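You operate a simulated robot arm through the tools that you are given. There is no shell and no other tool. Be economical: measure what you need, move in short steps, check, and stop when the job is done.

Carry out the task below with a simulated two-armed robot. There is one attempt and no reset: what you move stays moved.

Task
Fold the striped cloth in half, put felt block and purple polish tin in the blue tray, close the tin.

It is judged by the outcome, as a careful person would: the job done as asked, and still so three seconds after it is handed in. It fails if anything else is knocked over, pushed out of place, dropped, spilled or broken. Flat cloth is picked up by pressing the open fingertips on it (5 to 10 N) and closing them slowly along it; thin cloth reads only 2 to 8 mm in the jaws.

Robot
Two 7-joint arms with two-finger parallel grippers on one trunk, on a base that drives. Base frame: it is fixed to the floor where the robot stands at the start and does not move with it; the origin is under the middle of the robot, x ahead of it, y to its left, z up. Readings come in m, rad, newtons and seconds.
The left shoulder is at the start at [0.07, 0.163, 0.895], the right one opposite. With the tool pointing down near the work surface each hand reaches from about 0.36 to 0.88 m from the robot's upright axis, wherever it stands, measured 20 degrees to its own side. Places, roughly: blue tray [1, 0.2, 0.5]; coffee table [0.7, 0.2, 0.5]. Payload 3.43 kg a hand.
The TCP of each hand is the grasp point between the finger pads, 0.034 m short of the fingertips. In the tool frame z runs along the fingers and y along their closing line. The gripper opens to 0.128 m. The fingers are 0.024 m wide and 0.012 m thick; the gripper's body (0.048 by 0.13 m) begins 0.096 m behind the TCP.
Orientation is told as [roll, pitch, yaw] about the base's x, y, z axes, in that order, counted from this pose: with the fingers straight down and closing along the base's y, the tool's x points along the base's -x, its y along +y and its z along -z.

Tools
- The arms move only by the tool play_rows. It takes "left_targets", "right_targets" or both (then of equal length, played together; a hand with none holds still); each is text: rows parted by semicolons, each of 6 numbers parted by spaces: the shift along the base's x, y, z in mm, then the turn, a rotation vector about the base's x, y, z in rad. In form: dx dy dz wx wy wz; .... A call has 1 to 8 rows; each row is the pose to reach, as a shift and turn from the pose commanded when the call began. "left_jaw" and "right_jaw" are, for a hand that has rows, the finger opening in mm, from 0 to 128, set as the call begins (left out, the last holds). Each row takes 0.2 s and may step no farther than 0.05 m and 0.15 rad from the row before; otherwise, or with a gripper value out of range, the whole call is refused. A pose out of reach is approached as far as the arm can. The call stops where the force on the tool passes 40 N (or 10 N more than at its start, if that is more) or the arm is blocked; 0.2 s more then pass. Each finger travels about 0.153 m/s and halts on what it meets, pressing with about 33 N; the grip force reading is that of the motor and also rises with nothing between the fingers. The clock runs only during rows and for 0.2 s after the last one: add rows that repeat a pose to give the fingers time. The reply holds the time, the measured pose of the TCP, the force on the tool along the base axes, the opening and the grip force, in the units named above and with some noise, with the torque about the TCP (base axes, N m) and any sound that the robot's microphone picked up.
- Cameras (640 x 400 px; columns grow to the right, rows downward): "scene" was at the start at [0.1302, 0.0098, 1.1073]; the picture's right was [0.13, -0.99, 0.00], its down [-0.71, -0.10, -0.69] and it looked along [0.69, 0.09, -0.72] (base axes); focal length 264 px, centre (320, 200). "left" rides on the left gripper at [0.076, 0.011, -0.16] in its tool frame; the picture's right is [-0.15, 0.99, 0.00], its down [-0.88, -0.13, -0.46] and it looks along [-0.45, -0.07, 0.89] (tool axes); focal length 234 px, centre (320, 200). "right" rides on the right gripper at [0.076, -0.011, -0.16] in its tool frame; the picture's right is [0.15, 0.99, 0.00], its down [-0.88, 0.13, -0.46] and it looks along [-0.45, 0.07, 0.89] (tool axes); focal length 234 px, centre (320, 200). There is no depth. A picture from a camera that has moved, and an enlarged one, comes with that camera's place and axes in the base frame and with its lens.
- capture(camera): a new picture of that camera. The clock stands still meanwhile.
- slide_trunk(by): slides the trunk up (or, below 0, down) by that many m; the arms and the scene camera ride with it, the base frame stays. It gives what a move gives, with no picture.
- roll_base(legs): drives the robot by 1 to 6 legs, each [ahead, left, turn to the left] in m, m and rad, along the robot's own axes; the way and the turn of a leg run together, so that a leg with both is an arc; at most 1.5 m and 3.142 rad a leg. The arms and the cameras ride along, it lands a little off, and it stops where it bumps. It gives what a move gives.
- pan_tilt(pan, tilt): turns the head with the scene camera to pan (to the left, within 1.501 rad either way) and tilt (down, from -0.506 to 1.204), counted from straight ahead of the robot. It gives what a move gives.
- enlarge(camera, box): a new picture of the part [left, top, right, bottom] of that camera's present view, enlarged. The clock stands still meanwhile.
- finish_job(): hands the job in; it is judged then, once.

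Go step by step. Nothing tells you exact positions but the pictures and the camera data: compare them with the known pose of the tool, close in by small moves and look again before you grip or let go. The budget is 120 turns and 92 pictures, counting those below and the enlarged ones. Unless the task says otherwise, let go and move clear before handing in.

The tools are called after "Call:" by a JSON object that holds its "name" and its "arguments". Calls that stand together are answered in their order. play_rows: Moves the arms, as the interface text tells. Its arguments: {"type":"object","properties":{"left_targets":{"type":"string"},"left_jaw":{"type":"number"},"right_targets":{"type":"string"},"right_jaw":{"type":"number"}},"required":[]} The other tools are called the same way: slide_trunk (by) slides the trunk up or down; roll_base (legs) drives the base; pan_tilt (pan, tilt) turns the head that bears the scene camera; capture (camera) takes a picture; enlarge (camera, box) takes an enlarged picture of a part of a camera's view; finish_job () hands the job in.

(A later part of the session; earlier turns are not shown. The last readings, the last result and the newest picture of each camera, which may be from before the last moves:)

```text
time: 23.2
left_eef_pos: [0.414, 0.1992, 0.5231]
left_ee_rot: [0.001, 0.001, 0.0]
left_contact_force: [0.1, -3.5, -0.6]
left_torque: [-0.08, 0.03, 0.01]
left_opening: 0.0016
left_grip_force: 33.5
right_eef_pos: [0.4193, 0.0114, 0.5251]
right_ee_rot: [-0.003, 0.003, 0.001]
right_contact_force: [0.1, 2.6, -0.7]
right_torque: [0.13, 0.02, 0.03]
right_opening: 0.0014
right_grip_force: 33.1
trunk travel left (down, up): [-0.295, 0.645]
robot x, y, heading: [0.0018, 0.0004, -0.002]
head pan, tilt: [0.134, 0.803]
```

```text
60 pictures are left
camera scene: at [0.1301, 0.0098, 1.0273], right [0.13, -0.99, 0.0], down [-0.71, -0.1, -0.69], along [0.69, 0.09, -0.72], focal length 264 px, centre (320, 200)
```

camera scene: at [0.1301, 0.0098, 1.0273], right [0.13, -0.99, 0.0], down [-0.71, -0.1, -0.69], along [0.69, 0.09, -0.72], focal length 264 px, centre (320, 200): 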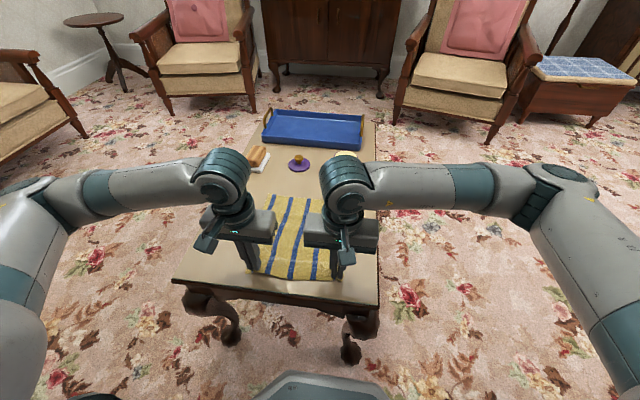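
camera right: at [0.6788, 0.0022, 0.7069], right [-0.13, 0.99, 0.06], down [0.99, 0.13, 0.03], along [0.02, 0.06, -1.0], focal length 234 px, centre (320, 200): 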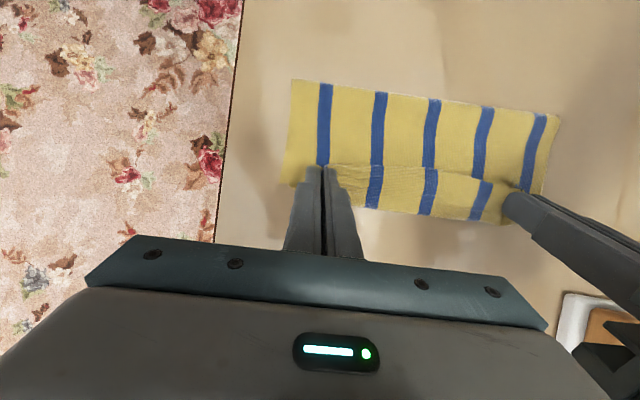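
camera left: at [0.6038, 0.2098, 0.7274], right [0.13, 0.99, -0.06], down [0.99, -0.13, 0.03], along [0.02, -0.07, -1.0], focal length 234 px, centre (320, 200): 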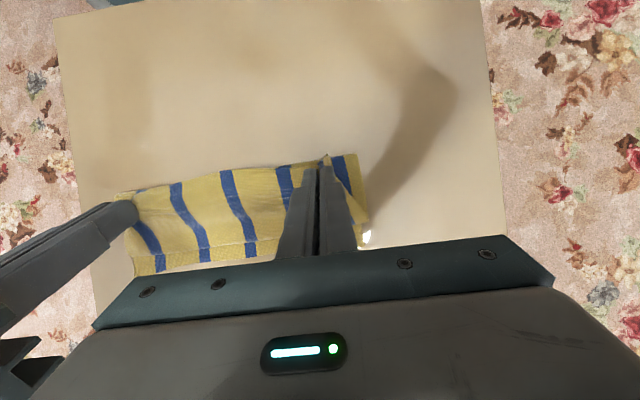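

The cloth is laid out again. I lower to the table, release by opening gently, and lift clear.

Call:
{"name": "play_rows", "arguments": {"left_targets": "0 0 -4 0 0 0; 0 0 -6 0 0 0", "right_targets": "0 0 -5 0 0 0; 0 0 -8 0 0 0"}}

Call:
{"name": "play_rows", "arguments": {"left_targets": "0 0 0 0 0 0; 0 0 0 0 0 0; 0 0 20 0 0 0; 0 0 60 0 0 0; 0 0 100 0 0 0", "right_targets": "0 0 0 0 0 0; 0 0 0 0 0 0; 0 0 20 0 0 0; 0 0 60 0 0 0; 0 0 100 0 0 0", "left_jaw": 36, "right_jaw": 36}}

Call:
{"name": "capture", "arguments": {"camera": "left"}}

Call:
{"name": "enlarge", "arguments": {"camera": "scene", "box": [180, 140, 390, 300]}}

```text
time: 23.8
left_eef_pos: [0.4144, 0.1999, 0.518]
left_ee_rot: [-0.001, 0.001, 0.0]
left_contact_force: [0.8, -2.9, 0.6]
left_torque: [-0.09, 0.02, -0.04]
left_opening: 0.0017
left_grip_force: 32.4
right_eef_pos: [0.4181, 0.0117, 0.5156]
right_ee_rot: [-0.006, 0.002, 0.002]
right_contact_force: [0.0, 3.4, 0.6]
right_torque: [0.13, 0.0, 0.03]
right_opening: 0.0012
right_grip_force: 32.4
trunk travel left (down, up): [-0.295, 0.645]
robot x, y, heading: [-0.0011, 0.0026, 0.0]
head pan, tilt: [0.134, 0.803]
```

```text
time: 25.0
left_eef_pos: [0.4132, 0.1993, 0.6187]
left_ee_rot: [0.0, -0.001, 0.001]
left_contact_force: [-0.7, 0.4, -0.4]
left_torque: [0.01, -0.03, 0.02]
left_opening: 0.036
left_grip_force: 0.1
right_eef_pos: [0.4186, 0.0103, 0.6168]
right_ee_rot: [-0.004, 0.0, 0.0]
right_contact_force: [-0.2, 0.6, 0.7]
right_torque: [0.0, -0.02, -0.03]
right_opening: 0.0361
right_grip_force: 0.1
trunk travel left (down, up): [-0.295, 0.645]
robot x, y, heading: [0.0034, 0.0005, -0.002]
head pan, tilt: [0.134, 0.803]
```

```text
59 pictures are left
camera left: at [0.3366, 0.2107, 0.7784], right [0.15, 0.99, 0.0], down [0.88, -0.13, 0.46], along [0.45, -0.07, -0.89], focal length 234 px, centre (320, 200)
```

left: 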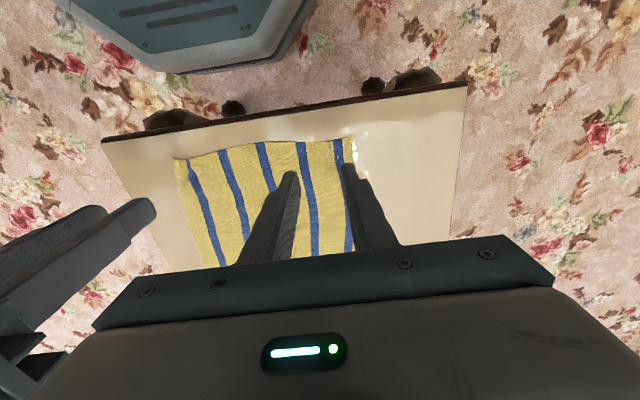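

```text
2.50 times, centred on (285, 220) of scene
camera zoom: at [0.1297, 0.0097, 1.0273], right [0.13, -0.99, 0.0], down [-0.71, -0.1, -0.69], along [0.69, 0.09, -0.72], focal length 659 px, centre (408, 150)
```

zoom: 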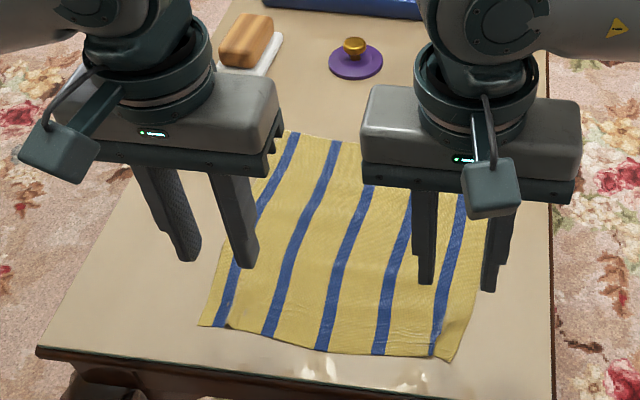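

Released, and the cloth lies nearly flat. Now I raise the hands and roll the base back 0.15 m to prepare folding from the far edge.

Call:
{"name": "play_rows", "arguments": {"left_targets": "0 0 40 0 0 0; 0 0 60 0 0 0", "right_targets": "0 0 40 0 0 0; 0 0 60 0 0 0"}}

Call:
{"name": "roll_base", "arguments": {"legs": [[-0.15, 0, 0]]}}

Call:
{"name": "capture", "arguments": {"camera": "scene"}}

```text
time: 25.6
left_eef_pos: [0.4127, 0.1993, 0.6769]
left_ee_rot: [-0.001, -0.001, 0.0]
left_contact_force: [-0.3, -0.5, 0.1]
left_torque: [0.03, -0.04, 0.0]
left_opening: 0.0359
left_grip_force: 0.1
right_eef_pos: [0.4189, 0.0089, 0.6756]
right_ee_rot: [-0.004, 0.001, 0.0]
right_contact_force: [0.6, -0.4, 0.4]
right_torque: [0.01, 0.0, -0.02]
right_opening: 0.0361
right_grip_force: 0.1
trunk travel left (down, up): [-0.295, 0.645]
robot x, y, heading: [-0.0031, 0.0011, 0.001]
head pan, tilt: [0.134, 0.803]
```

```text
time: 26.9
left_eef_pos: [0.2618, 0.1989, 0.6771]
left_ee_rot: [-0.001, -0.001, 0.001]
left_contact_force: [0.2, -0.1, 0.4]
left_torque: [0.04, 0.01, 0.02]
left_opening: 0.036
left_grip_force: 0.0
right_eef_pos: [0.2664, 0.0106, 0.676]
right_ee_rot: [-0.004, 0.002, 0.0]
right_contact_force: [-0.1, -0.7, 0.2]
right_torque: [0.0, 0.01, -0.02]
right_opening: 0.0361
right_grip_force: 0.0
trunk travel left (down, up): [-0.295, 0.645]
robot x, y, heading: [-0.153, 0.0021, 0.001]
head pan, tilt: [0.134, 0.803]
```

```text
57 pictures are left
camera scene: at [-0.0218, 0.0099, 1.0275], right [0.13, -0.99, 0.0], down [-0.71, -0.1, -0.69], along [0.69, 0.09, -0.72], focal length 264 px, centre (320, 200)
```

scene: 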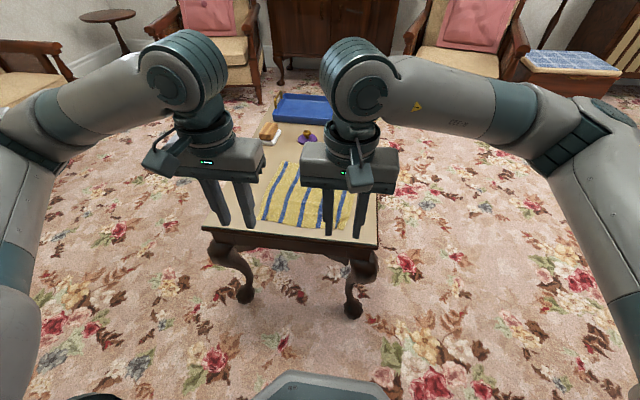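

Now I move both hands forward, high over the cloth, toward the far edge.

Call:
{"name": "play_rows", "arguments": {"left_targets": "46 0 0 0 0 0; 92 1 0 0 0 0; 138 2 0 0 0 0; 184 3 0 0 0 0; 230 4 0 0 0 0; 276 4 0 0 0 0; 322 4 0 0 0 0; 368 4 0 0 0 0", "right_targets": "46 0 0 0 0 0; 92 0 0 0 0 0; 138 0 0 0 0 0; 184 0 0 0 0 0; 230 0 0 0 0 0; 276 0 0 0 0 0; 322 0 0 0 0 0; 368 0 0 0 0 0"}}

Call:
{"name": "capture", "arguments": {"camera": "left"}}

Call:
{"name": "capture", "arguments": {"camera": "right"}}

```text
time: 28.8
left_eef_pos: [0.6299, 0.2068, 0.6755]
left_ee_rot: [-0.002, -0.001, 0.006]
left_contact_force: [0.0, 1.1, 0.0]
left_torque: [-0.17, 0.01, -0.02]
left_opening: 0.036
left_grip_force: 0.1
right_eef_pos: [0.6356, 0.0102, 0.6768]
right_ee_rot: [-0.007, -0.001, 0.003]
right_contact_force: [0.9, -2.1, 0.0]
right_torque: [0.27, 0.09, -0.01]
right_opening: 0.036
right_grip_force: 0.1
trunk travel left (down, up): [-0.295, 0.645]
robot x, y, heading: [-0.1515, -0.0004, 0.002]
head pan, tilt: [0.134, 0.803]
```

```text
56 pictures are left
camera left: at [0.5537, 0.2172, 0.8339], right [0.14, 0.99, 0.0], down [0.88, -0.13, 0.46], along [0.45, -0.07, -0.89], focal length 234 px, centre (320, 200)
```

left: 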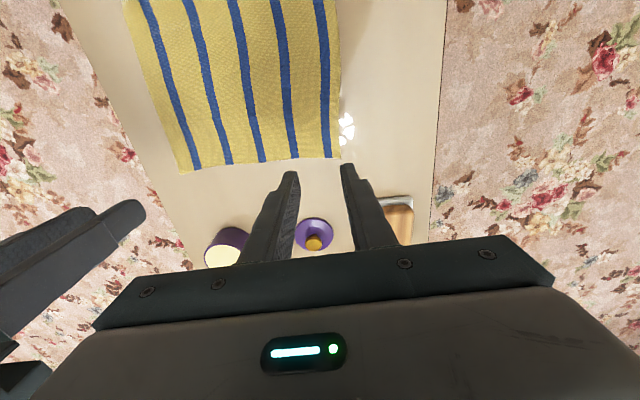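

```text
55 pictures are left
camera right: at [0.5606, 0.0003, 0.8358], right [-0.15, 0.99, -0.01], down [0.88, 0.14, 0.45], along [0.45, 0.06, -0.89], focal length 234 px, centre (320, 200)
```

right: 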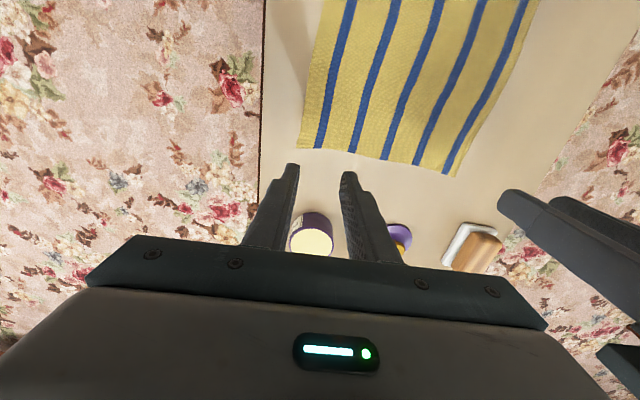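

Far corners are at about (0.664, 0.231) and (0.656, −0.021). I descend to just above them.

Call:
{"name": "play_rows", "arguments": {"left_targets": "7 -1 -40 0 0 0; 14 -3 -85 0 0 0; 20 -4 -120 0 0 0; 20 -4 -140 0 0 0; 20 -4 -152 0 0 0; 20 -4 -157 0 0 0", "right_targets": "3 0 -40 0 0 0; 6 0 -85 0 0 0; 8 1 -120 0 0 0; 8 1 -140 0 0 0; 8 1 -152 0 0 0; 8 1 -157 0 0 0", "left_jaw": 32, "right_jaw": 32}}

Call:
{"name": "enlarge", "arguments": {"camera": "left", "box": [160, 80, 480, 280]}}

Call:
{"name": "enlarge", "arguments": {"camera": "right", "box": [160, 80, 480, 280]}}

```text
time: 30.1
left_eef_pos: [0.6505, 0.2002, 0.5195]
left_ee_rot: [0.0, 0.001, 0.002]
left_contact_force: [-0.3, -0.1, -0.4]
left_torque: [0.0, 0.0, -0.01]
left_opening: 0.032
left_grip_force: 0.0
right_eef_pos: [0.643, 0.0093, 0.5198]
right_ee_rot: [-0.004, 0.002, 0.001]
right_contact_force: [-1.3, 0.0, 0.3]
right_torque: [0.0, 0.0, 0.0]
right_opening: 0.0321
right_grip_force: 0.0
trunk travel left (down, up): [-0.295, 0.645]
robot x, y, heading: [-0.151, -0.0014, 0.004]
head pan, tilt: [0.134, 0.803]
```

```text
2.00 times, centred on (320, 180) of left
camera zoom: at [0.5734, 0.2105, 0.6781], right [0.15, 0.99, 0.0], down [0.88, -0.13, 0.46], along [0.45, -0.07, -0.89], focal length 468 px, centre (320, 240)
```

zoom: 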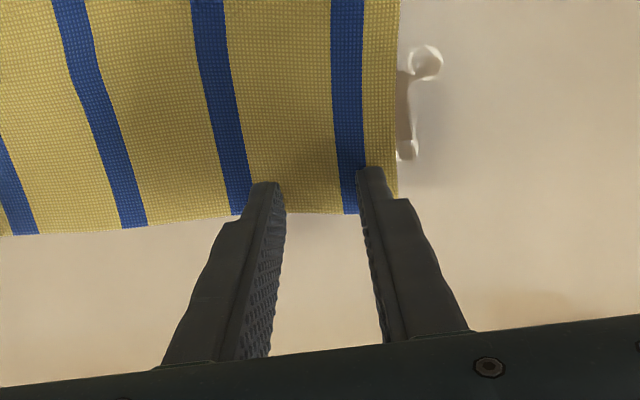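

```text
2.00 times, centred on (320, 180) of right
camera zoom: at [0.5681, -0.0004, 0.6785], right [-0.15, 0.99, 0.0], down [0.88, 0.13, 0.45], along [0.45, 0.06, -0.89], focal length 468 px, centre (320, 240)
```

zoom: 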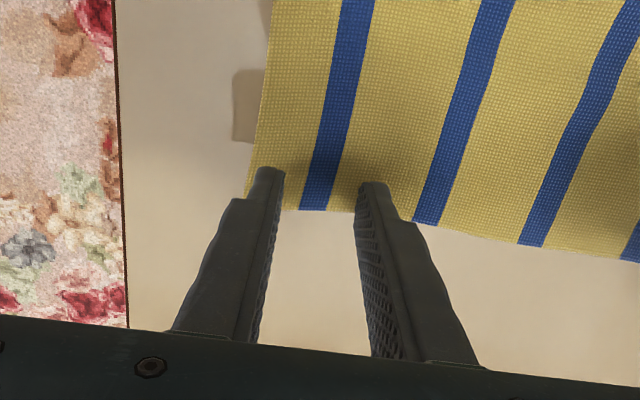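

Both are well placed; I nudge 4 mm inward from the edge and press down.

Call:
{"name": "play_rows", "arguments": {"left_targets": "-4 0 0 0 0 0; -4 0 -2.5 0 0 0; -4 0 -4.5 0 0 0", "right_targets": "-4 1 0 0 0 0; -4 1 -2.5 0 0 0; -4 1 -4.5 0 0 0"}}

```text
time: 30.9
left_eef_pos: [0.6478, 0.1998, 0.5157]
left_ee_rot: [-0.001, 0.001, 0.002]
left_contact_force: [0.3, 0.0, 0.3]
left_torque: [0.02, 0.0, -0.01]
left_opening: 0.0321
left_grip_force: 0.0
right_eef_pos: [0.6401, 0.0129, 0.5157]
right_ee_rot: [-0.003, 0.0, 0.0]
right_contact_force: [0.2, -0.7, 4.1]
right_torque: [0.04, 0.0, 0.0]
right_opening: 0.0321
right_grip_force: 0.0
trunk travel left (down, up): [-0.295, 0.645]
robot x, y, heading: [-0.1515, -0.0012, 0.003]
head pan, tilt: [0.134, 0.803]
```

Call:
{"name": "play_rows", "arguments": {"left_targets": "0 0 -1.2 0 0 0; 0 0 -1.2 0 0 0", "right_targets": "0 0 -0.5 0 0 0; 0 0 -0.5 0 0 0"}}

```text
time: 31.6
left_eef_pos: [0.6462, 0.199, 0.5156]
left_ee_rot: [0.0, 0.001, 0.002]
left_contact_force: [-0.4, 0.9, 1.2]
left_torque: [0.03, -0.01, -0.02]
left_opening: 0.032
left_grip_force: 0.1
right_eef_pos: [0.6387, 0.0117, 0.5162]
right_ee_rot: [-0.004, 0.001, 0.001]
right_contact_force: [1.8, -0.5, 6.5]
right_torque: [0.04, -0.06, -0.01]
right_opening: 0.0319
right_grip_force: 0.1
trunk travel left (down, up): [-0.295, 0.645]
robot x, y, heading: [-0.151, 0.002, -0.001]
head pan, tilt: [0.134, 0.803]
```

Call:
{"name": "play_rows", "arguments": {"left_targets": "0 0 -0.8 0 0 0; 0 0 -0.8 0 0 0", "right_targets": "0 0 -0.2 0 0 0; 0 0 -0.2 0 0 0"}}

```text
time: 32.1
left_eef_pos: [0.6453, 0.1994, 0.5155]
left_ee_rot: [-0.001, -0.001, 0.004]
left_contact_force: [0.8, 0.5, 5.0]
left_torque: [0.07, -0.02, 0.01]
left_opening: 0.032
left_grip_force: 0.1
right_eef_pos: [0.6391, 0.0109, 0.514]
right_ee_rot: [-0.003, 0.0, 0.0]
right_contact_force: [1.3, 0.3, 7.6]
right_torque: [0.09, -0.1, 0.0]
right_opening: 0.0323
right_grip_force: 0.0
trunk travel left (down, up): [-0.295, 0.645]
robot x, y, heading: [-0.1503, -0.0003, 0.001]
head pan, tilt: [0.134, 0.803]
```

Contact with 5–8 N on both. I close slowly in steps.

Call:
{"name": "play_rows", "arguments": {"left_targets": "0 0 -0.4 0 0 0", "right_targets": "0 0 0 0 0 0", "left_jaw": 26, "right_jaw": 26}}

Call:
{"name": "play_rows", "arguments": {"left_targets": "0 0 0 0 0 0", "right_targets": "0 0 0 0 0 0", "left_jaw": 20, "right_jaw": 20}}

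Call:
{"name": "play_rows", "arguments": {"left_targets": "0 0 0 0 0 0", "right_targets": "0 0 0 0 0 0", "left_jaw": 14, "right_jaw": 14}}

Call:
{"name": "play_rows", "arguments": {"left_targets": "0 0 0 0 0 0", "right_targets": "0 0 0 0 0 0", "left_jaw": 8, "right_jaw": 8}}

Call:
{"name": "play_rows", "arguments": {"left_targets": "0 0 0 0 0 0; 0 0 0 0 0 0", "right_targets": "0 0 0 0 0 0; 0 0 0 0 0 0", "left_jaw": 0, "right_jaw": 0}}

```text
time: 32.5
left_eef_pos: [0.6449, 0.1992, 0.5152]
left_ee_rot: [0.0, -0.001, 0.002]
left_contact_force: [-0.8, -1.6, 8.9]
left_torque: [0.07, 0.02, -0.01]
left_opening: 0.0247
left_grip_force: 0.1
right_eef_pos: [0.6375, 0.0111, 0.5159]
right_ee_rot: [-0.003, 0.0, 0.001]
right_contact_force: [0.6, -0.3, 6.3]
right_torque: [0.02, -0.04, 0.01]
right_opening: 0.0259
right_grip_force: 0.1
trunk travel left (down, up): [-0.295, 0.645]
robot x, y, heading: [-0.1531, 0.0016, 0.006]
head pan, tilt: [0.134, 0.803]
```

```text
time: 33.0
left_eef_pos: [0.6461, 0.1988, 0.5142]
left_ee_rot: [0.0, -0.003, 0.001]
left_contact_force: [-0.2, -0.2, 11.4]
left_torque: [0.06, -0.03, 0.0]
left_opening: 0.0191
left_grip_force: 0.1
right_eef_pos: [0.6372, 0.0113, 0.5161]
right_ee_rot: [-0.005, -0.001, 0.0]
right_contact_force: [0.6, 0.8, 5.3]
right_torque: [0.02, -0.02, -0.01]
right_opening: 0.0198
right_grip_force: 0.1
trunk travel left (down, up): [-0.295, 0.645]
robot x, y, heading: [-0.1489, -0.0062, 0.004]
head pan, tilt: [0.134, 0.803]
```

```text
time: 33.4
left_eef_pos: [0.6454, 0.1985, 0.5162]
left_ee_rot: [0.001, -0.002, 0.004]
left_contact_force: [0.6, -1.8, 13.4]
left_torque: [0.03, -0.04, 0.04]
left_opening: 0.0131
left_grip_force: 0.0
right_eef_pos: [0.6382, 0.0108, 0.5164]
right_ee_rot: [-0.004, 0.0, 0.0]
right_contact_force: [-0.7, 0.3, 3.3]
right_torque: [0.0, 0.0, 0.0]
right_opening: 0.0137
right_grip_force: 0.1
trunk travel left (down, up): [-0.295, 0.645]
robot x, y, heading: [-0.1499, -0.0003, 0.004]
head pan, tilt: [0.134, 0.803]
```

```text
time: 33.8
left_eef_pos: [0.6451, 0.1982, 0.515]
left_ee_rot: [0.0, -0.001, 0.0]
left_contact_force: [0.0, -2.7, 14.6]
left_torque: [-0.01, 0.0, -0.02]
left_opening: 0.0078
left_grip_force: 0.1
right_eef_pos: [0.6376, 0.0119, 0.5152]
right_ee_rot: [-0.003, 0.0, 0.0]
right_contact_force: [-0.3, 1.3, 2.0]
right_torque: [0.07, -0.02, -0.02]
right_opening: 0.0086
right_grip_force: 0.1
trunk travel left (down, up): [-0.295, 0.645]
robot x, y, heading: [-0.1511, 0.001, 0.002]
head pan, tilt: [0.134, 0.803]
```

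```text
time: 34.4
left_eef_pos: [0.6465, 0.1981, 0.5142]
left_ee_rot: [-0.003, -0.002, -0.001]
left_contact_force: [0.1, -11.2, 15.7]
left_torque: [-0.29, 0.03, -0.05]
left_opening: 0.0016
left_grip_force: 32.8
right_eef_pos: [0.637, 0.0132, 0.5153]
right_ee_rot: [-0.001, 0.0, 0.001]
right_contact_force: [0.1, 9.4, 0.8]
right_torque: [0.34, -0.01, 0.02]
right_opening: 0.0017
right_grip_force: 33.4
trunk travel left (down, up): [-0.295, 0.645]
robot x, y, heading: [-0.1516, -0.0013, -0.002]
head pan, tilt: [0.134, 0.803]
```

Both grips hold the far edge. I carry it in an arc toward the robot while tilting the fingers forward, so the edge turns over properly.

Call:
{"name": "play_rows", "arguments": {"left_targets": "-8 -1 29 0 -0.12 0; -22 -2 55 0 -0.24 0; -42 -2 76 0 -0.36 0; -68 -2 93 0 -0.48 0; -97 -2 103 0 -0.6 0; -127 -2 106 0 -0.72 0; -158 -2 101 0 -0.84 0", "right_targets": "-8 1 29 0 -0.12 0; -22 2 55 0 -0.24 0; -42 2 76 0 -0.36 0; -68 2 93 0 -0.48 0; -97 2 103 0 -0.6 0; -127 2 106 0 -0.72 0; -158 2 101 0 -0.84 0"}}

Call:
{"name": "capture", "arguments": {"camera": "scene"}}

Call:
{"name": "capture", "arguments": {"camera": "left"}}

```text
time: 36.0
left_eef_pos: [0.4892, 0.1976, 0.6146]
left_ee_rot: [0.001, -0.842, 0.006]
left_contact_force: [1.1, -1.6, -1.0]
left_torque: [0.01, 0.04, -0.04]
left_opening: 0.0016
left_grip_force: 33.2
right_eef_pos: [0.4803, 0.0133, 0.6132]
right_ee_rot: [-0.001, -0.842, -0.002]
right_contact_force: [0.5, 1.5, 0.2]
right_torque: [0.02, -0.05, 0.04]
right_opening: 0.0017
right_grip_force: 32.9
trunk travel left (down, up): [-0.295, 0.645]
robot x, y, heading: [-0.1482, -0.0021, -0.004]
head pan, tilt: [0.134, 0.803]
```

```text
52 pictures are left
camera scene: at [-0.0212, 0.0101, 1.0275], right [0.13, -0.99, 0.0], down [-0.71, -0.1, -0.69], along [0.69, 0.09, -0.72], focal length 264 px, centre (320, 200)
```

scene: 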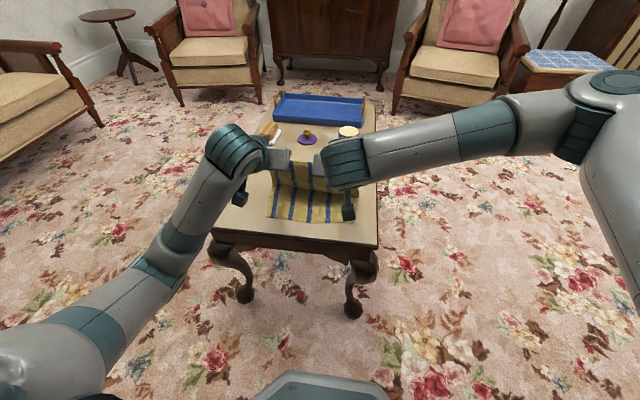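

```text
51 pictures are left
camera left: at [0.318, 0.2079, 0.6639], right [0.1, 0.99, 0.11], down [0.25, -0.13, 0.96], along [0.96, -0.07, -0.26], focal length 234 px, centre (320, 200)
```

left: 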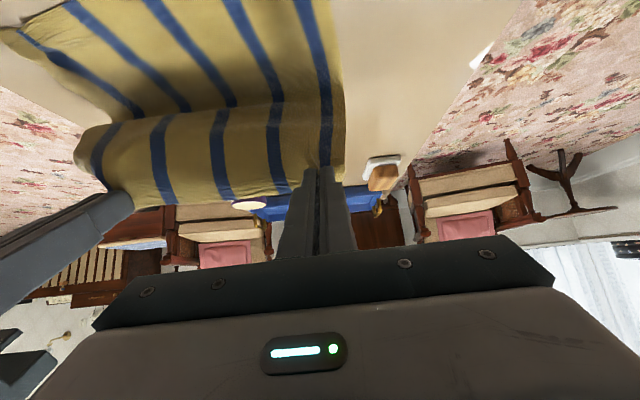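

The cloth is folding over cleanly. I continue the arc down to the near edge with more tilt.

Call:
{"name": "play_rows", "arguments": {"left_targets": "-30 0 -12 0 -0.12 0; -56 0 -30 0 -0.24 0; -77 0 -54 0 -0.36 0; -91 0 -79 0 -0.36 0; -96 0 -94 0 -0.36 0", "right_targets": "-30 0 -12 0 -0.12 0; -56 0 -30 0 -0.24 0; -77 0 -54 0 -0.36 0; -91 0 -79 0 -0.36 0; -96 0 -94 0 -0.36 0"}}

Call:
{"name": "capture", "arguments": {"camera": "scene"}}

Call:
{"name": "capture", "arguments": {"camera": "left"}}

Call:
{"name": "capture", "arguments": {"camera": "right"}}

```text
time: 37.1
left_eef_pos: [0.3928, 0.1984, 0.5206]
left_ee_rot: [0.0, -1.202, 0.0]
left_contact_force: [-0.1, -1.5, -0.4]
left_torque: [0.01, -0.01, -0.02]
left_opening: 0.0017
left_grip_force: 33.1
right_eef_pos: [0.3856, 0.0151, 0.5216]
right_ee_rot: [-0.003, -1.199, 0.0]
right_contact_force: [-0.4, 1.2, 0.3]
right_torque: [0.05, -0.01, 0.05]
right_opening: 0.0016
right_grip_force: 33.0
trunk travel left (down, up): [-0.295, 0.645]
robot x, y, heading: [-0.1513, 0.0019, 0.001]
head pan, tilt: [0.134, 0.803]
```

```text
50 pictures are left
camera scene: at [-0.0211, 0.0099, 1.0274], right [0.13, -0.99, 0.0], down [-0.71, -0.1, -0.69], along [0.69, 0.09, -0.72], focal length 264 px, centre (320, 200)
```

scene: 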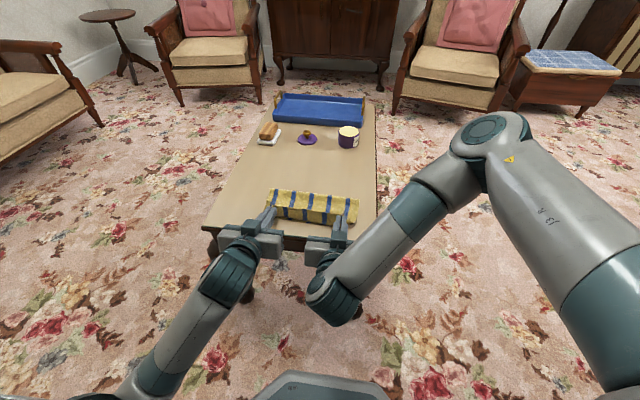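

```text
49 pictures are left
camera left: at [0.2152, 0.2088, 0.5061], right [0.05, 0.99, 0.14], down [-0.11, -0.13, 0.99], along [0.99, -0.07, 0.1], focal length 234 px, centre (320, 200)
```

left: 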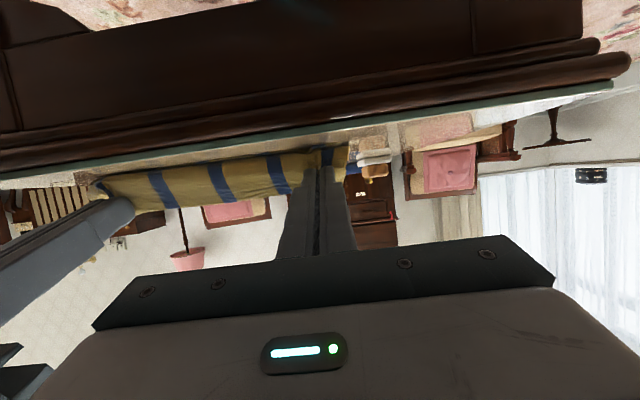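

```text
48 pictures are left
camera right: at [0.2099, 0.0049, 0.5077], right [-0.05, 0.99, -0.14], down [-0.1, 0.13, 0.99], along [0.99, 0.06, 0.1], focal length 234 px, centre (320, 200)
```

right: 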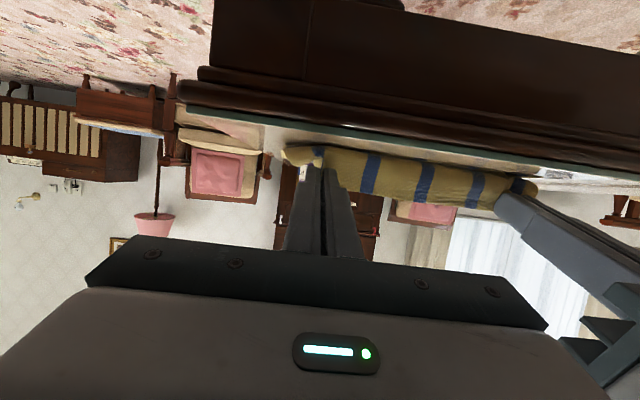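

Call:
{"name": "enlarge", "arguments": {"camera": "scene", "box": [230, 170, 390, 270]}}

```text
4.00 times, centred on (310, 220) of scene
camera zoom: at [-0.0211, 0.0099, 1.0274], right [0.13, -0.99, 0.0], down [-0.71, -0.1, -0.69], along [0.69, 0.09, -0.72], focal length 1054 px, centre (360, 120)
```

zoom: 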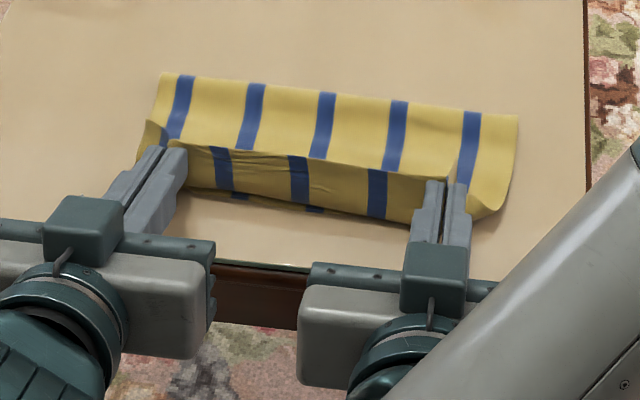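

The crease lies at x≈0.52 and the edge hangs down at x≈0.417, close to the near edge. I lower a bit more while pulling slightly toward the robot, then look.

Call:
{"name": "play_rows", "arguments": {"left_targets": "-5 0 -4 0 0 0; -8 0 -9 0 0 0; -8 0 -9 0 0 0", "right_targets": "-5 0 -4 0 0 0; -8 0 -10 0 0 0; -8 0 -10 0 0 0"}}

Call:
{"name": "enlarge", "arguments": {"camera": "scene", "box": [230, 170, 390, 270]}}

```text
time: 38.0
left_eef_pos: [0.3843, 0.1974, 0.5117]
left_ee_rot: [-0.003, -1.201, 0.003]
left_contact_force: [-0.6, -1.7, -0.7]
left_torque: [0.0, -0.01, -0.07]
left_opening: 0.0014
left_grip_force: 32.8
right_eef_pos: [0.3775, 0.0154, 0.5114]
right_ee_rot: [-0.006, -1.199, 0.001]
right_contact_force: [-0.3, 2.0, 0.6]
right_torque: [-0.02, -0.04, 0.04]
right_opening: 0.0016
right_grip_force: 33.2
trunk travel left (down, up): [-0.295, 0.645]
robot x, y, heading: [-0.1519, 0.0008, 0.003]
head pan, tilt: [0.134, 0.803]
```

```text
4.00 times, centred on (310, 220) of scene
camera zoom: at [-0.0211, 0.0099, 1.0274], right [0.13, -0.99, 0.0], down [-0.71, -0.1, -0.69], along [0.69, 0.09, -0.72], focal length 1054 px, centre (360, 120)
```

zoom: 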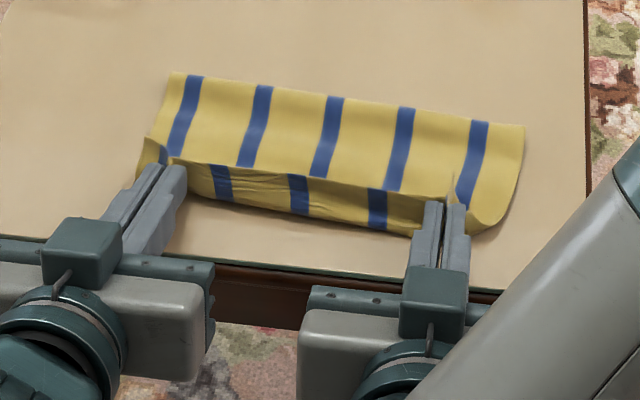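

The edge now sits near the lower layer's near edge (x≈0.41). I release and withdraw along the finger direction.

Call:
{"name": "play_rows", "arguments": {"left_targets": "0 0 0 0 0 0; 0 0 0 0 0 0; -10 0 5 0 0 0; -30 0 15 0 0 0; -60 0 30 0 0 0; -90 0 60 0 0 0", "right_targets": "0 0 0 0 0 0; 0 0 0 0 0 0; -10 0 5 0 0 0; -30 0 15 0 0 0; -60 0 30 0 0 0; -90 0 60 0 0 0", "left_jaw": 14, "right_jaw": 14}}

Call:
{"name": "enlarge", "arguments": {"camera": "scene", "box": [230, 170, 390, 270]}}

```text
time: 39.4
left_eef_pos: [0.3518, 0.1846, 0.508]
left_ee_rot: [-0.004, -1.201, 0.004]
left_contact_force: [0.0, -0.4, 0.3]
left_torque: [-0.01, -0.02, 0.0]
left_opening: 0.0136
left_grip_force: 0.0
left hand out of reach, approached as far as the arm can: row 4, 5, 6
right_eef_pos: [0.286, 0.0146, 0.572]
right_ee_rot: [-0.005, -1.2, 0.0]
right_contact_force: [0.6, 0.0, 0.3]
right_torque: [0.0, 0.0, 0.01]
right_opening: 0.014
right_grip_force: 0.1
trunk travel left (down, up): [-0.295, 0.645]
robot x, y, heading: [-0.1484, 0.0028, 0.001]
head pan, tilt: [0.134, 0.803]
```

```text
4.00 times, centred on (310, 220) of scene
camera zoom: at [-0.0213, 0.01, 1.0273], right [0.13, -0.99, 0.0], down [-0.71, -0.1, -0.69], along [0.69, 0.09, -0.72], focal length 1054 px, centre (360, 120)
```

zoom: 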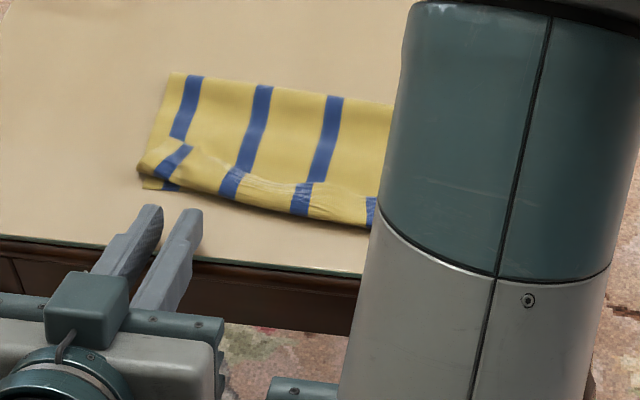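

The hands are free; part of the view is blocked by the right arm. I move both hands up and outward, undoing the tilt, and look again.

Call:
{"name": "play_rows", "arguments": {"left_targets": "0 10 20 0 0.1 0; 5 25 45 0 0.25 0; 10 45 75 0 0.4 0; 15 65 105 0 0.55 0; 20 85 135 0 0.7 0; 25 105 165 0 0.85 0; 30 125 190 0 1.0 0; 35 140 200 0 1.15 0", "right_targets": "5 -10 20 0 0.1 0; 15 -35 40 0 0.25 0; 25 -65 60 0 0.4 0; 35 -95 80 0 0.55 0; 45 -125 100 0 0.7 0; 55 -155 120 0 0.85 0; 65 -180 130 0 1.0 0; 75 -205 140 0 1.15 0"}}

Call:
{"name": "enlarge", "arguments": {"camera": "scene", "box": [230, 170, 390, 270]}}

```text
time: 41.1
left_eef_pos: [0.3907, 0.3268, 0.7089]
left_ee_rot: [0.001, -0.048, 0.001]
left_contact_force: [0.1, 0.1, -0.1]
left_torque: [-0.01, 0.03, 0.0]
left_opening: 0.0141
left_grip_force: 0.0
left hand out of reach, approached as far as the arm can: row 1, 2, 3, 4
right_eef_pos: [0.3642, -0.1906, 0.7102]
right_ee_rot: [-0.001, -0.045, 0.0]
right_contact_force: [0.2, -0.6, 0.6]
right_torque: [0.01, -0.03, 0.0]
right_opening: 0.0139
right_grip_force: 0.0
right hand out of reach, approached as far as the arm can: row 2, 3, 4
trunk travel left (down, up): [-0.295, 0.645]
robot x, y, heading: [-0.1517, 0.0028, 0.006]
head pan, tilt: [0.134, 0.803]
```

```text
4.00 times, centred on (310, 220) of scene
camera zoom: at [-0.0208, 0.0094, 1.0272], right [0.13, -0.99, 0.0], down [-0.71, -0.1, -0.69], along [0.69, 0.09, -0.72], focal length 1054 px, centre (360, 120)
```

zoom: 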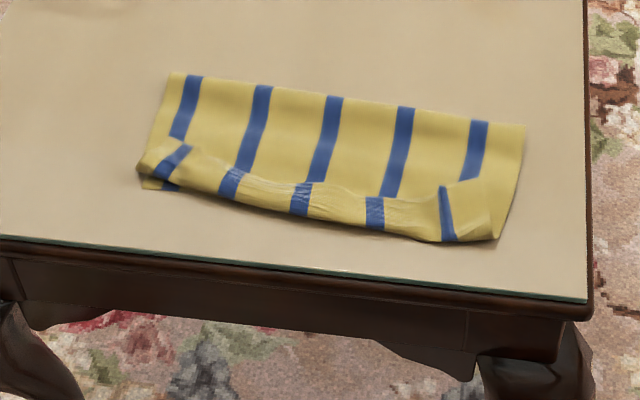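

The fold is there, but a 2–3 cm strip of the edge is curled back on top. I'll bring the hands above it with jaws half open, and drag that strip gently toward me to unroll it.

Call:
{"name": "play_rows", "arguments": {"left_targets": "7 -27 -18 0 0.01 0; 15 -54 -36 0 0.02 0; 22 -81 -54 0 0.03 0; 29 -108 -72 0 0.04 0; 37 -135 -90 0 0.048 0; 44 -162 -109 0 0.048 0", "right_targets": "10 39 -18 0 0.01 0; 20 78 -36 0 0.02 0; 30 117 -54 0 0.03 0; 40 156 -72 0 0.04 0; 50 195 -90 0 0.045 0; 61 235 -110 0 0.045 0", "left_jaw": 60, "right_jaw": 60}}

Call:
{"name": "enlarge", "arguments": {"camera": "left", "box": [120, 60, 440, 260]}}

Call:
{"name": "enlarge", "arguments": {"camera": "right", "box": [200, 60, 520, 260]}}

```text
time: 42.6
left_eef_pos: [0.4326, 0.1706, 0.5997]
left_ee_rot: [0.008, 0.001, 0.011]
left_contact_force: [0.9, 10.2, 0.2]
left_torque: [-1.46, 0.19, -0.12]
left_opening: 0.06
left_grip_force: 0.0
right_eef_pos: [0.4244, 0.0373, 0.6023]
right_ee_rot: [-0.011, -0.002, -0.002]
right_contact_force: [-1.6, -10.7, -0.3]
right_torque: [1.54, -0.24, 0.27]
right_opening: 0.0597
right_grip_force: 0.1
trunk travel left (down, up): [-0.295, 0.645]
robot x, y, heading: [-0.1511, 0.0008, 0.004]
head pan, tilt: [0.134, 0.803]
stopped in row 6 (left hand): the force on the tool passed its limit at 56 N (the readings are from after the stop); the commanded pose is now the measured one
```

```text
2.00 times, centred on (280, 160) of left
camera zoom: at [0.3564, 0.1786, 0.759], right [0.14, 0.99, 0.01], down [0.88, -0.12, 0.45], along [0.45, -0.05, -0.89], focal length 468 px, centre (400, 280)
```

zoom: 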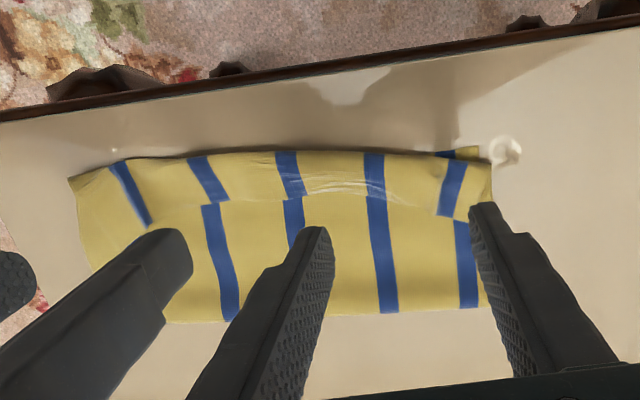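

```text
2.00 times, centred on (360, 160) of right
camera zoom: at [0.3496, 0.0284, 0.7619], right [-0.14, 0.99, -0.01], down [0.88, 0.13, 0.46], along [0.45, 0.05, -0.89], focal length 468 px, centre (240, 280)
```

zoom: 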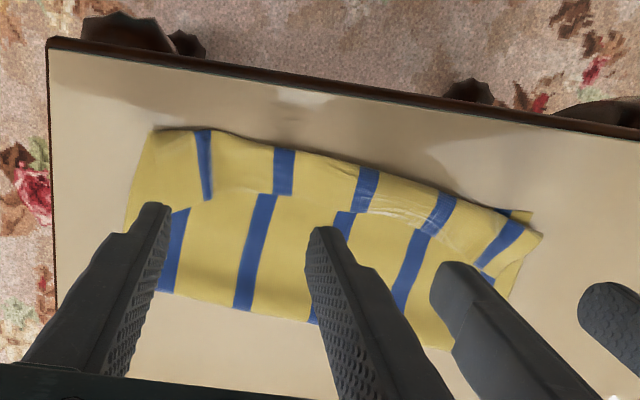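

The hands bumped each other slightly; I spread them and descend onto the curled strip.

Call:
{"name": "play_rows", "arguments": {"left_targets": "-4 10 0 0 0 0; -8 16 -5 0 0 0; -10 16 -40 0 0 0; -10 16 -62 0 0 0; -10 16 -68 0 0 0", "right_targets": "0 -10 0 0 0 0; -2 -18 -5 0 0 0; -2 -18 -40 0 0 0; -2 -18 -64 0 0 0; -2 -18 -70 0 0 0"}}

```text
time: 43.8
left_eef_pos: [0.4239, 0.1849, 0.531]
left_ee_rot: [0.007, 0.0, 0.01]
left_contact_force: [0.8, -0.2, -0.3]
left_torque: [0.01, -0.06, 0.0]
left_opening: 0.0601
left_grip_force: 0.1
right_eef_pos: [0.4244, 0.019, 0.5325]
right_ee_rot: [-0.012, -0.002, -0.001]
right_contact_force: [0.4, 0.5, -0.1]
right_torque: [0.0, -0.01, 0.01]
right_opening: 0.0601
right_grip_force: 0.0
trunk travel left (down, up): [-0.295, 0.645]
robot x, y, heading: [-0.1499, 0.0015, 0.002]
head pan, tilt: [0.134, 0.803]
```

Call:
{"name": "play_rows", "arguments": {"left_targets": "0 0 -3 0 0 0; 0 0 -6 0 0 0; 0 0 -8 0 0 0", "right_targets": "0 0 -3 0 0 0; 0 0 -6 0 0 0; 0 0 -8 0 0 0"}}

```text
time: 44.6
left_eef_pos: [0.4223, 0.1851, 0.5235]
left_ee_rot: [0.007, -0.001, 0.011]
left_contact_force: [1.3, -0.7, -0.7]
left_torque: [0.0, 0.0, 0.0]
left_opening: 0.0601
left_grip_force: 0.1
right_eef_pos: [0.4229, 0.0196, 0.5235]
right_ee_rot: [-0.012, -0.003, -0.001]
right_contact_force: [-0.2, 0.3, 0.2]
right_torque: [0.01, -0.04, 0.0]
right_opening: 0.06
right_grip_force: 0.0
trunk travel left (down, up): [-0.295, 0.645]
robot x, y, heading: [-0.149, -0.0005, 0.006]
head pan, tilt: [0.134, 0.803]
```

Call:
{"name": "play_rows", "arguments": {"left_targets": "0 0 -2 0 0 0; 0 0 -4 0 0 0", "right_targets": "0 0 -2 0 0 0; 0 0 -4 0 0 0"}}

```text
time: 45.2
left_eef_pos: [0.4234, 0.186, 0.5192]
left_ee_rot: [0.008, 0.001, 0.01]
left_contact_force: [-0.2, 0.1, 0.1]
left_torque: [-0.03, 0.03, 0.01]
left_opening: 0.0596
left_grip_force: 0.0
right_eef_pos: [0.4228, 0.02, 0.5206]
right_ee_rot: [-0.011, -0.001, -0.003]
right_contact_force: [0.7, -0.5, -0.1]
right_torque: [0.0, 0.0, 0.0]
right_opening: 0.0601
right_grip_force: 0.0
trunk travel left (down, up): [-0.295, 0.645]
robot x, y, heading: [-0.1491, -0.0002, 0.009]
head pan, tilt: [0.134, 0.803]
```

Call:
{"name": "play_rows", "arguments": {"left_targets": "0 0 -1 0 0 0; 0 0 -2 0 0 0", "right_targets": "0 0 -1 0 0 0; 0 0 -2.5 0 0 0"}}

Call:
{"name": "enlarge", "arguments": {"camera": "scene", "box": [230, 170, 390, 270]}}

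```text
time: 45.8
left_eef_pos: [0.4227, 0.1844, 0.5178]
left_ee_rot: [0.007, 0.0, 0.01]
left_contact_force: [-0.2, -0.7, 0.9]
left_torque: [0.02, 0.04, -0.01]
left_opening: 0.0599
left_grip_force: 0.0
right_eef_pos: [0.4218, 0.0199, 0.5175]
right_ee_rot: [-0.012, -0.002, -0.001]
right_contact_force: [-0.6, -0.4, 0.5]
right_torque: [0.0, 0.02, -0.02]
right_opening: 0.0599
right_grip_force: 0.1
trunk travel left (down, up): [-0.295, 0.645]
robot x, y, heading: [-0.1489, -0.0013, 0.001]
head pan, tilt: [0.134, 0.803]
```

```text
4.00 times, centred on (310, 220) of scene
camera zoom: at [-0.021, 0.0099, 1.0273], right [0.13, -0.99, 0.0], down [-0.71, -0.1, -0.69], along [0.69, 0.09, -0.72], focal length 1054 px, centre (360, 120)
```

zoom: 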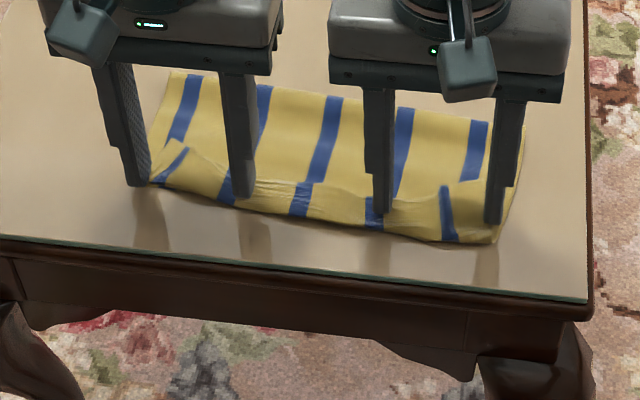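

Call:
{"name": "play_rows", "arguments": {"left_targets": "0 0 0 0 0 0; 0 0 -1.2 0 0 0", "right_targets": "0 0 0 0 0 0; 0 0 -1.4 0 0 0", "left_jaw": 40, "right_jaw": 50}}

```text
time: 46.4
left_eef_pos: [0.422, 0.1848, 0.5169]
left_ee_rot: [0.007, 0.0, 0.009]
left_contact_force: [0.5, 0.2, 1.4]
left_torque: [0.0, -0.04, -0.03]
left_opening: 0.0399
left_grip_force: 0.0
right_eef_pos: [0.422, 0.0199, 0.5182]
right_ee_rot: [-0.012, -0.001, -0.002]
right_contact_force: [-1.1, -0.6, 0.4]
right_torque: [0.02, 0.03, -0.02]
right_opening: 0.0502
right_grip_force: 0.1
trunk travel left (down, up): [-0.295, 0.645]
robot x, y, heading: [-0.1489, -0.003, -0.001]
head pan, tilt: [0.134, 0.803]
```

Call:
{"name": "play_rows", "arguments": {"left_targets": "0 0 -1 0 0 0; -8 0 -1 0 0 0; -16 0 -1 0 0 0; -24 0 -1 0 0 0", "right_targets": "0 0 -1.3 0 0 0; -8 0 -1.3 0 0 0; -16 0 -1.3 0 0 0; -24 0 -1.3 0 0 0"}}

Call:
{"name": "enlarge", "arguments": {"camera": "scene", "box": [230, 170, 390, 270]}}

```text
time: 47.4
left_eef_pos: [0.399, 0.1843, 0.516]
left_ee_rot: [0.006, 0.0, 0.011]
left_contact_force: [1.1, 0.1, 3.6]
left_torque: [-0.01, -0.02, 0.05]
left_opening: 0.0398
left_grip_force: 0.0
right_eef_pos: [0.3991, 0.0201, 0.5169]
right_ee_rot: [-0.013, -0.002, -0.001]
right_contact_force: [0.5, -0.3, 9.4]
right_torque: [0.24, -0.04, -0.03]
right_opening: 0.05
right_grip_force: 0.0
trunk travel left (down, up): [-0.295, 0.645]
robot x, y, heading: [-0.1488, 0.004, 0.001]
head pan, tilt: [0.134, 0.803]
```

```text
4.00 times, centred on (310, 220) of scene
camera zoom: at [-0.0217, 0.0098, 1.0275], right [0.13, -0.99, 0.0], down [-0.71, -0.1, -0.69], along [0.69, 0.09, -0.72], focal length 1054 px, centre (360, 120)
```

zoom: 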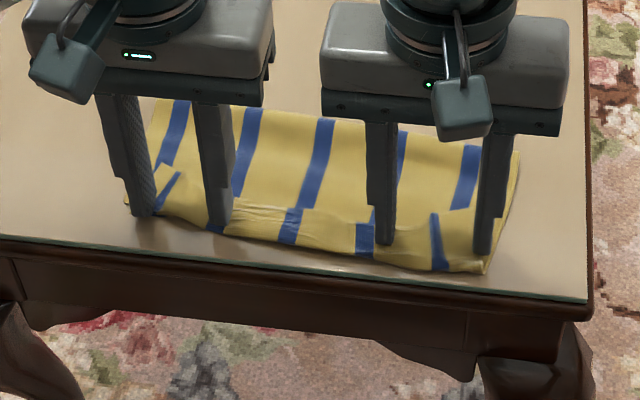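

The whole cloth slid instead of the strip unrolling (about 25 mm toward me, still on the table). Better: pick the strip by its free edge with the hands tilted one way and lay it down tilted the other way. I lift, and roll the base back a little for reach.

Call:
{"name": "play_rows", "arguments": {"left_targets": "0 0 40 0 0 0; 0 0 85 0 0 0", "right_targets": "0 0 40 0 0 0; 0 0 85 0 0 0"}}

Call:
{"name": "roll_base", "arguments": {"legs": [[-0.12, 0, 0]]}}

Call:
{"name": "play_rows", "arguments": {"left_targets": "45 5 0 0 0.12 0; 90 10 0 0 0.24 0; 135 14 0 0 0.36 0; 155 14 0 0 0.48 0; 170 14 0 0 0.6 0; 178 14 0 0 0.7 0", "right_targets": "45 -2 0 0 0.12 0; 90 -4 0 0 0.24 0; 135 -6 0 0 0.36 0; 155 -6 0 0 0.48 0; 170 -6 0 0 0.6 0; 178 -6 0 0 0.7 0", "left_jaw": 30, "right_jaw": 30}}

Call:
{"name": "enlarge", "arguments": {"camera": "left", "box": [80, 40, 440, 265]}}

Call:
{"name": "enlarge", "arguments": {"camera": "right", "box": [200, 40, 560, 265]}}

```text
time: 48.0
left_eef_pos: [0.4, 0.1852, 0.6021]
left_ee_rot: [0.008, 0.0, 0.009]
left_contact_force: [-0.5, -0.6, 0.5]
left_torque: [-0.01, -0.01, 0.0]
left_opening: 0.04
left_grip_force: 0.1
right_eef_pos: [0.3971, 0.0188, 0.6017]
right_ee_rot: [-0.011, -0.002, -0.002]
right_contact_force: [-0.4, -0.3, 0.7]
right_torque: [0.01, -0.01, -0.02]
right_opening: 0.05
right_grip_force: 0.1
trunk travel left (down, up): [-0.295, 0.645]
robot x, y, heading: [-0.1493, -0.0033, 0.001]
head pan, tilt: [0.134, 0.803]
```

```text
time: 49.2
left_eef_pos: [0.2817, 0.1837, 0.5995]
left_ee_rot: [0.008, 0.001, 0.011]
left_contact_force: [-0.2, -0.5, -0.2]
left_torque: [0.02, 0.03, 0.0]
left_opening: 0.0402
left_grip_force: 0.1
right_eef_pos: [0.2802, 0.0192, 0.601]
right_ee_rot: [-0.011, 0.0, 0.0]
right_contact_force: [0.5, 0.3, -0.2]
right_torque: [0.01, -0.03, 0.01]
right_opening: 0.0501
right_grip_force: 0.1
trunk travel left (down, up): [-0.295, 0.645]
robot x, y, heading: [-0.2688, 0.0008, 0.002]
head pan, tilt: [0.134, 0.803]
```

```text
time: 50.6
left_eef_pos: [0.4154, 0.196, 0.5773]
left_ee_rot: [0.021, 0.675, 0.025]
left_contact_force: [0.7, 0.6, -0.4]
left_torque: [0.0, 0.06, 0.02]
left_opening: 0.03
left_grip_force: 0.0
left hand out of reach, approached as far as the arm can: row 5, 6
right_eef_pos: [0.408, 0.028, 0.6059]
right_ee_rot: [-0.015, 0.527, -0.001]
right_contact_force: [1.0, -0.5, -0.1]
right_torque: [0.05, 0.13, -0.02]
right_opening: 0.03
right_grip_force: 0.2
right hand out of reach, approached as far as the arm can: row 4, 5, 6
trunk travel left (down, up): [-0.295, 0.645]
robot x, y, heading: [-0.2686, -0.0009, 0.003]
head pan, tilt: [0.134, 0.803]
```

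```text
1.78 times, centred on (260, 152) of left
camera zoom: at [0.4551, 0.2043, 0.7473], right [0.1, 0.99, -0.08], down [0.97, -0.12, -0.2], along [-0.2, -0.05, -0.98], focal length 416 px, centre (427, 284)
```

zoom: 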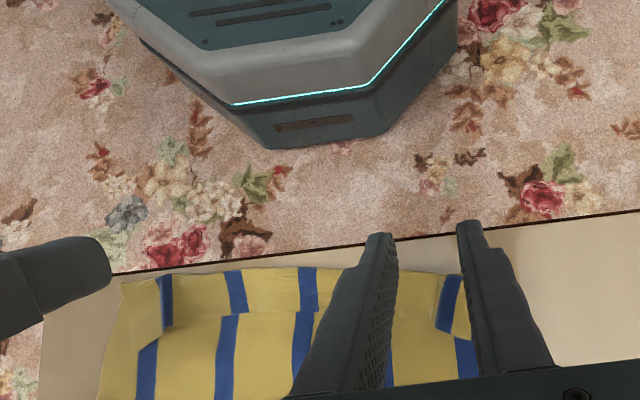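

```text
1.78 times, centred on (380, 152) of right
camera zoom: at [0.4238, 0.019, 0.7822], right [-0.13, 0.99, 0.06], down [0.99, 0.14, -0.05], along [-0.06, 0.05, -1.0], focal length 416 px, centre (213, 284)
```

zoom: 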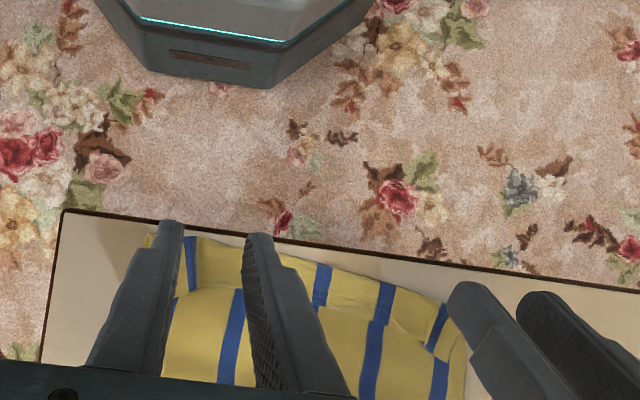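

Free edge of the strip: x≈0.43 on the left, ≈0.418 on the right. I set both tilts to about 0.5 rad and lower to just above the strip.

Call:
{"name": "play_rows", "arguments": {"left_targets": "6 -4 -5 -0.01 -0.07 -0.01; 12 -8 -10 -0.02 -0.14 -0.02; 16 -11 -25 -0.02 -0.175 -0.02; 16 -11 -37 -0.02 -0.175 -0.02", "right_targets": "2 -3 -20 0.01 -0.01 0; 4 -6 -40 0.015 -0.02 0; 6 -10 -55 0.015 -0.027 0; 6 -10 -66 0.015 -0.027 0"}}

Call:
{"name": "enlarge", "arguments": {"camera": "left", "box": [160, 80, 480, 280]}}

Call:
{"name": "enlarge", "arguments": {"camera": "right", "box": [160, 80, 480, 280]}}

```text
time: 51.6
left_eef_pos: [0.4273, 0.1864, 0.5395]
left_ee_rot: [-0.004, 0.519, -0.019]
left_contact_force: [-0.4, -0.8, -0.2]
left_torque: [0.0, -0.01, -0.01]
left_opening: 0.03
left_grip_force: 0.1
right_eef_pos: [0.4089, 0.0181, 0.5437]
right_ee_rot: [0.001, 0.497, 0.01]
right_contact_force: [-0.6, -0.3, -0.3]
right_torque: [0.02, -0.01, -0.01]
right_opening: 0.03
right_grip_force: 0.1
trunk travel left (down, up): [-0.295, 0.645]
robot x, y, heading: [-0.2719, -0.0026, 0.004]
head pan, tilt: [0.134, 0.803]
```

```text
2.00 times, centred on (320, 180) of left
camera zoom: at [0.4394, 0.1973, 0.7146], right [0.14, 0.99, -0.08], down [0.99, -0.15, -0.04], along [-0.05, -0.07, -1.0], focal length 468 px, centre (320, 240)
```

zoom: 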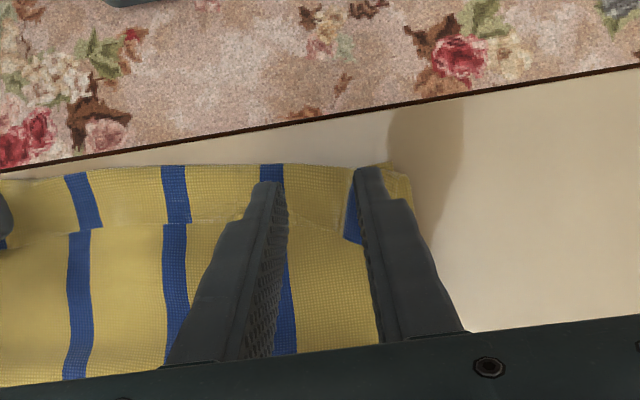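

```text
2.00 times, centred on (320, 180) of right
camera zoom: at [0.4197, 0.008, 0.7201], right [-0.14, 0.99, 0.07], down [0.99, 0.14, -0.02], along [-0.03, 0.07, -1.0], focal length 468 px, centre (320, 240)
```

zoom: 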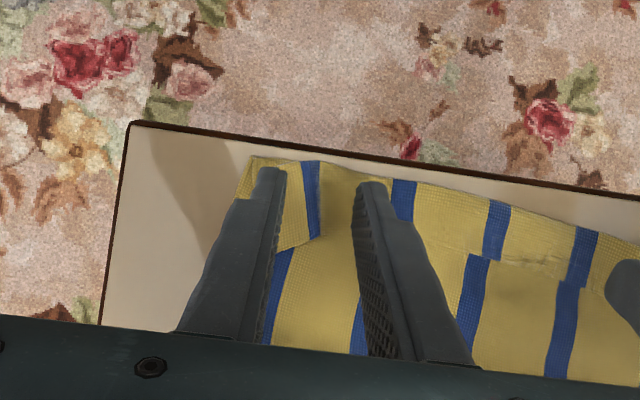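

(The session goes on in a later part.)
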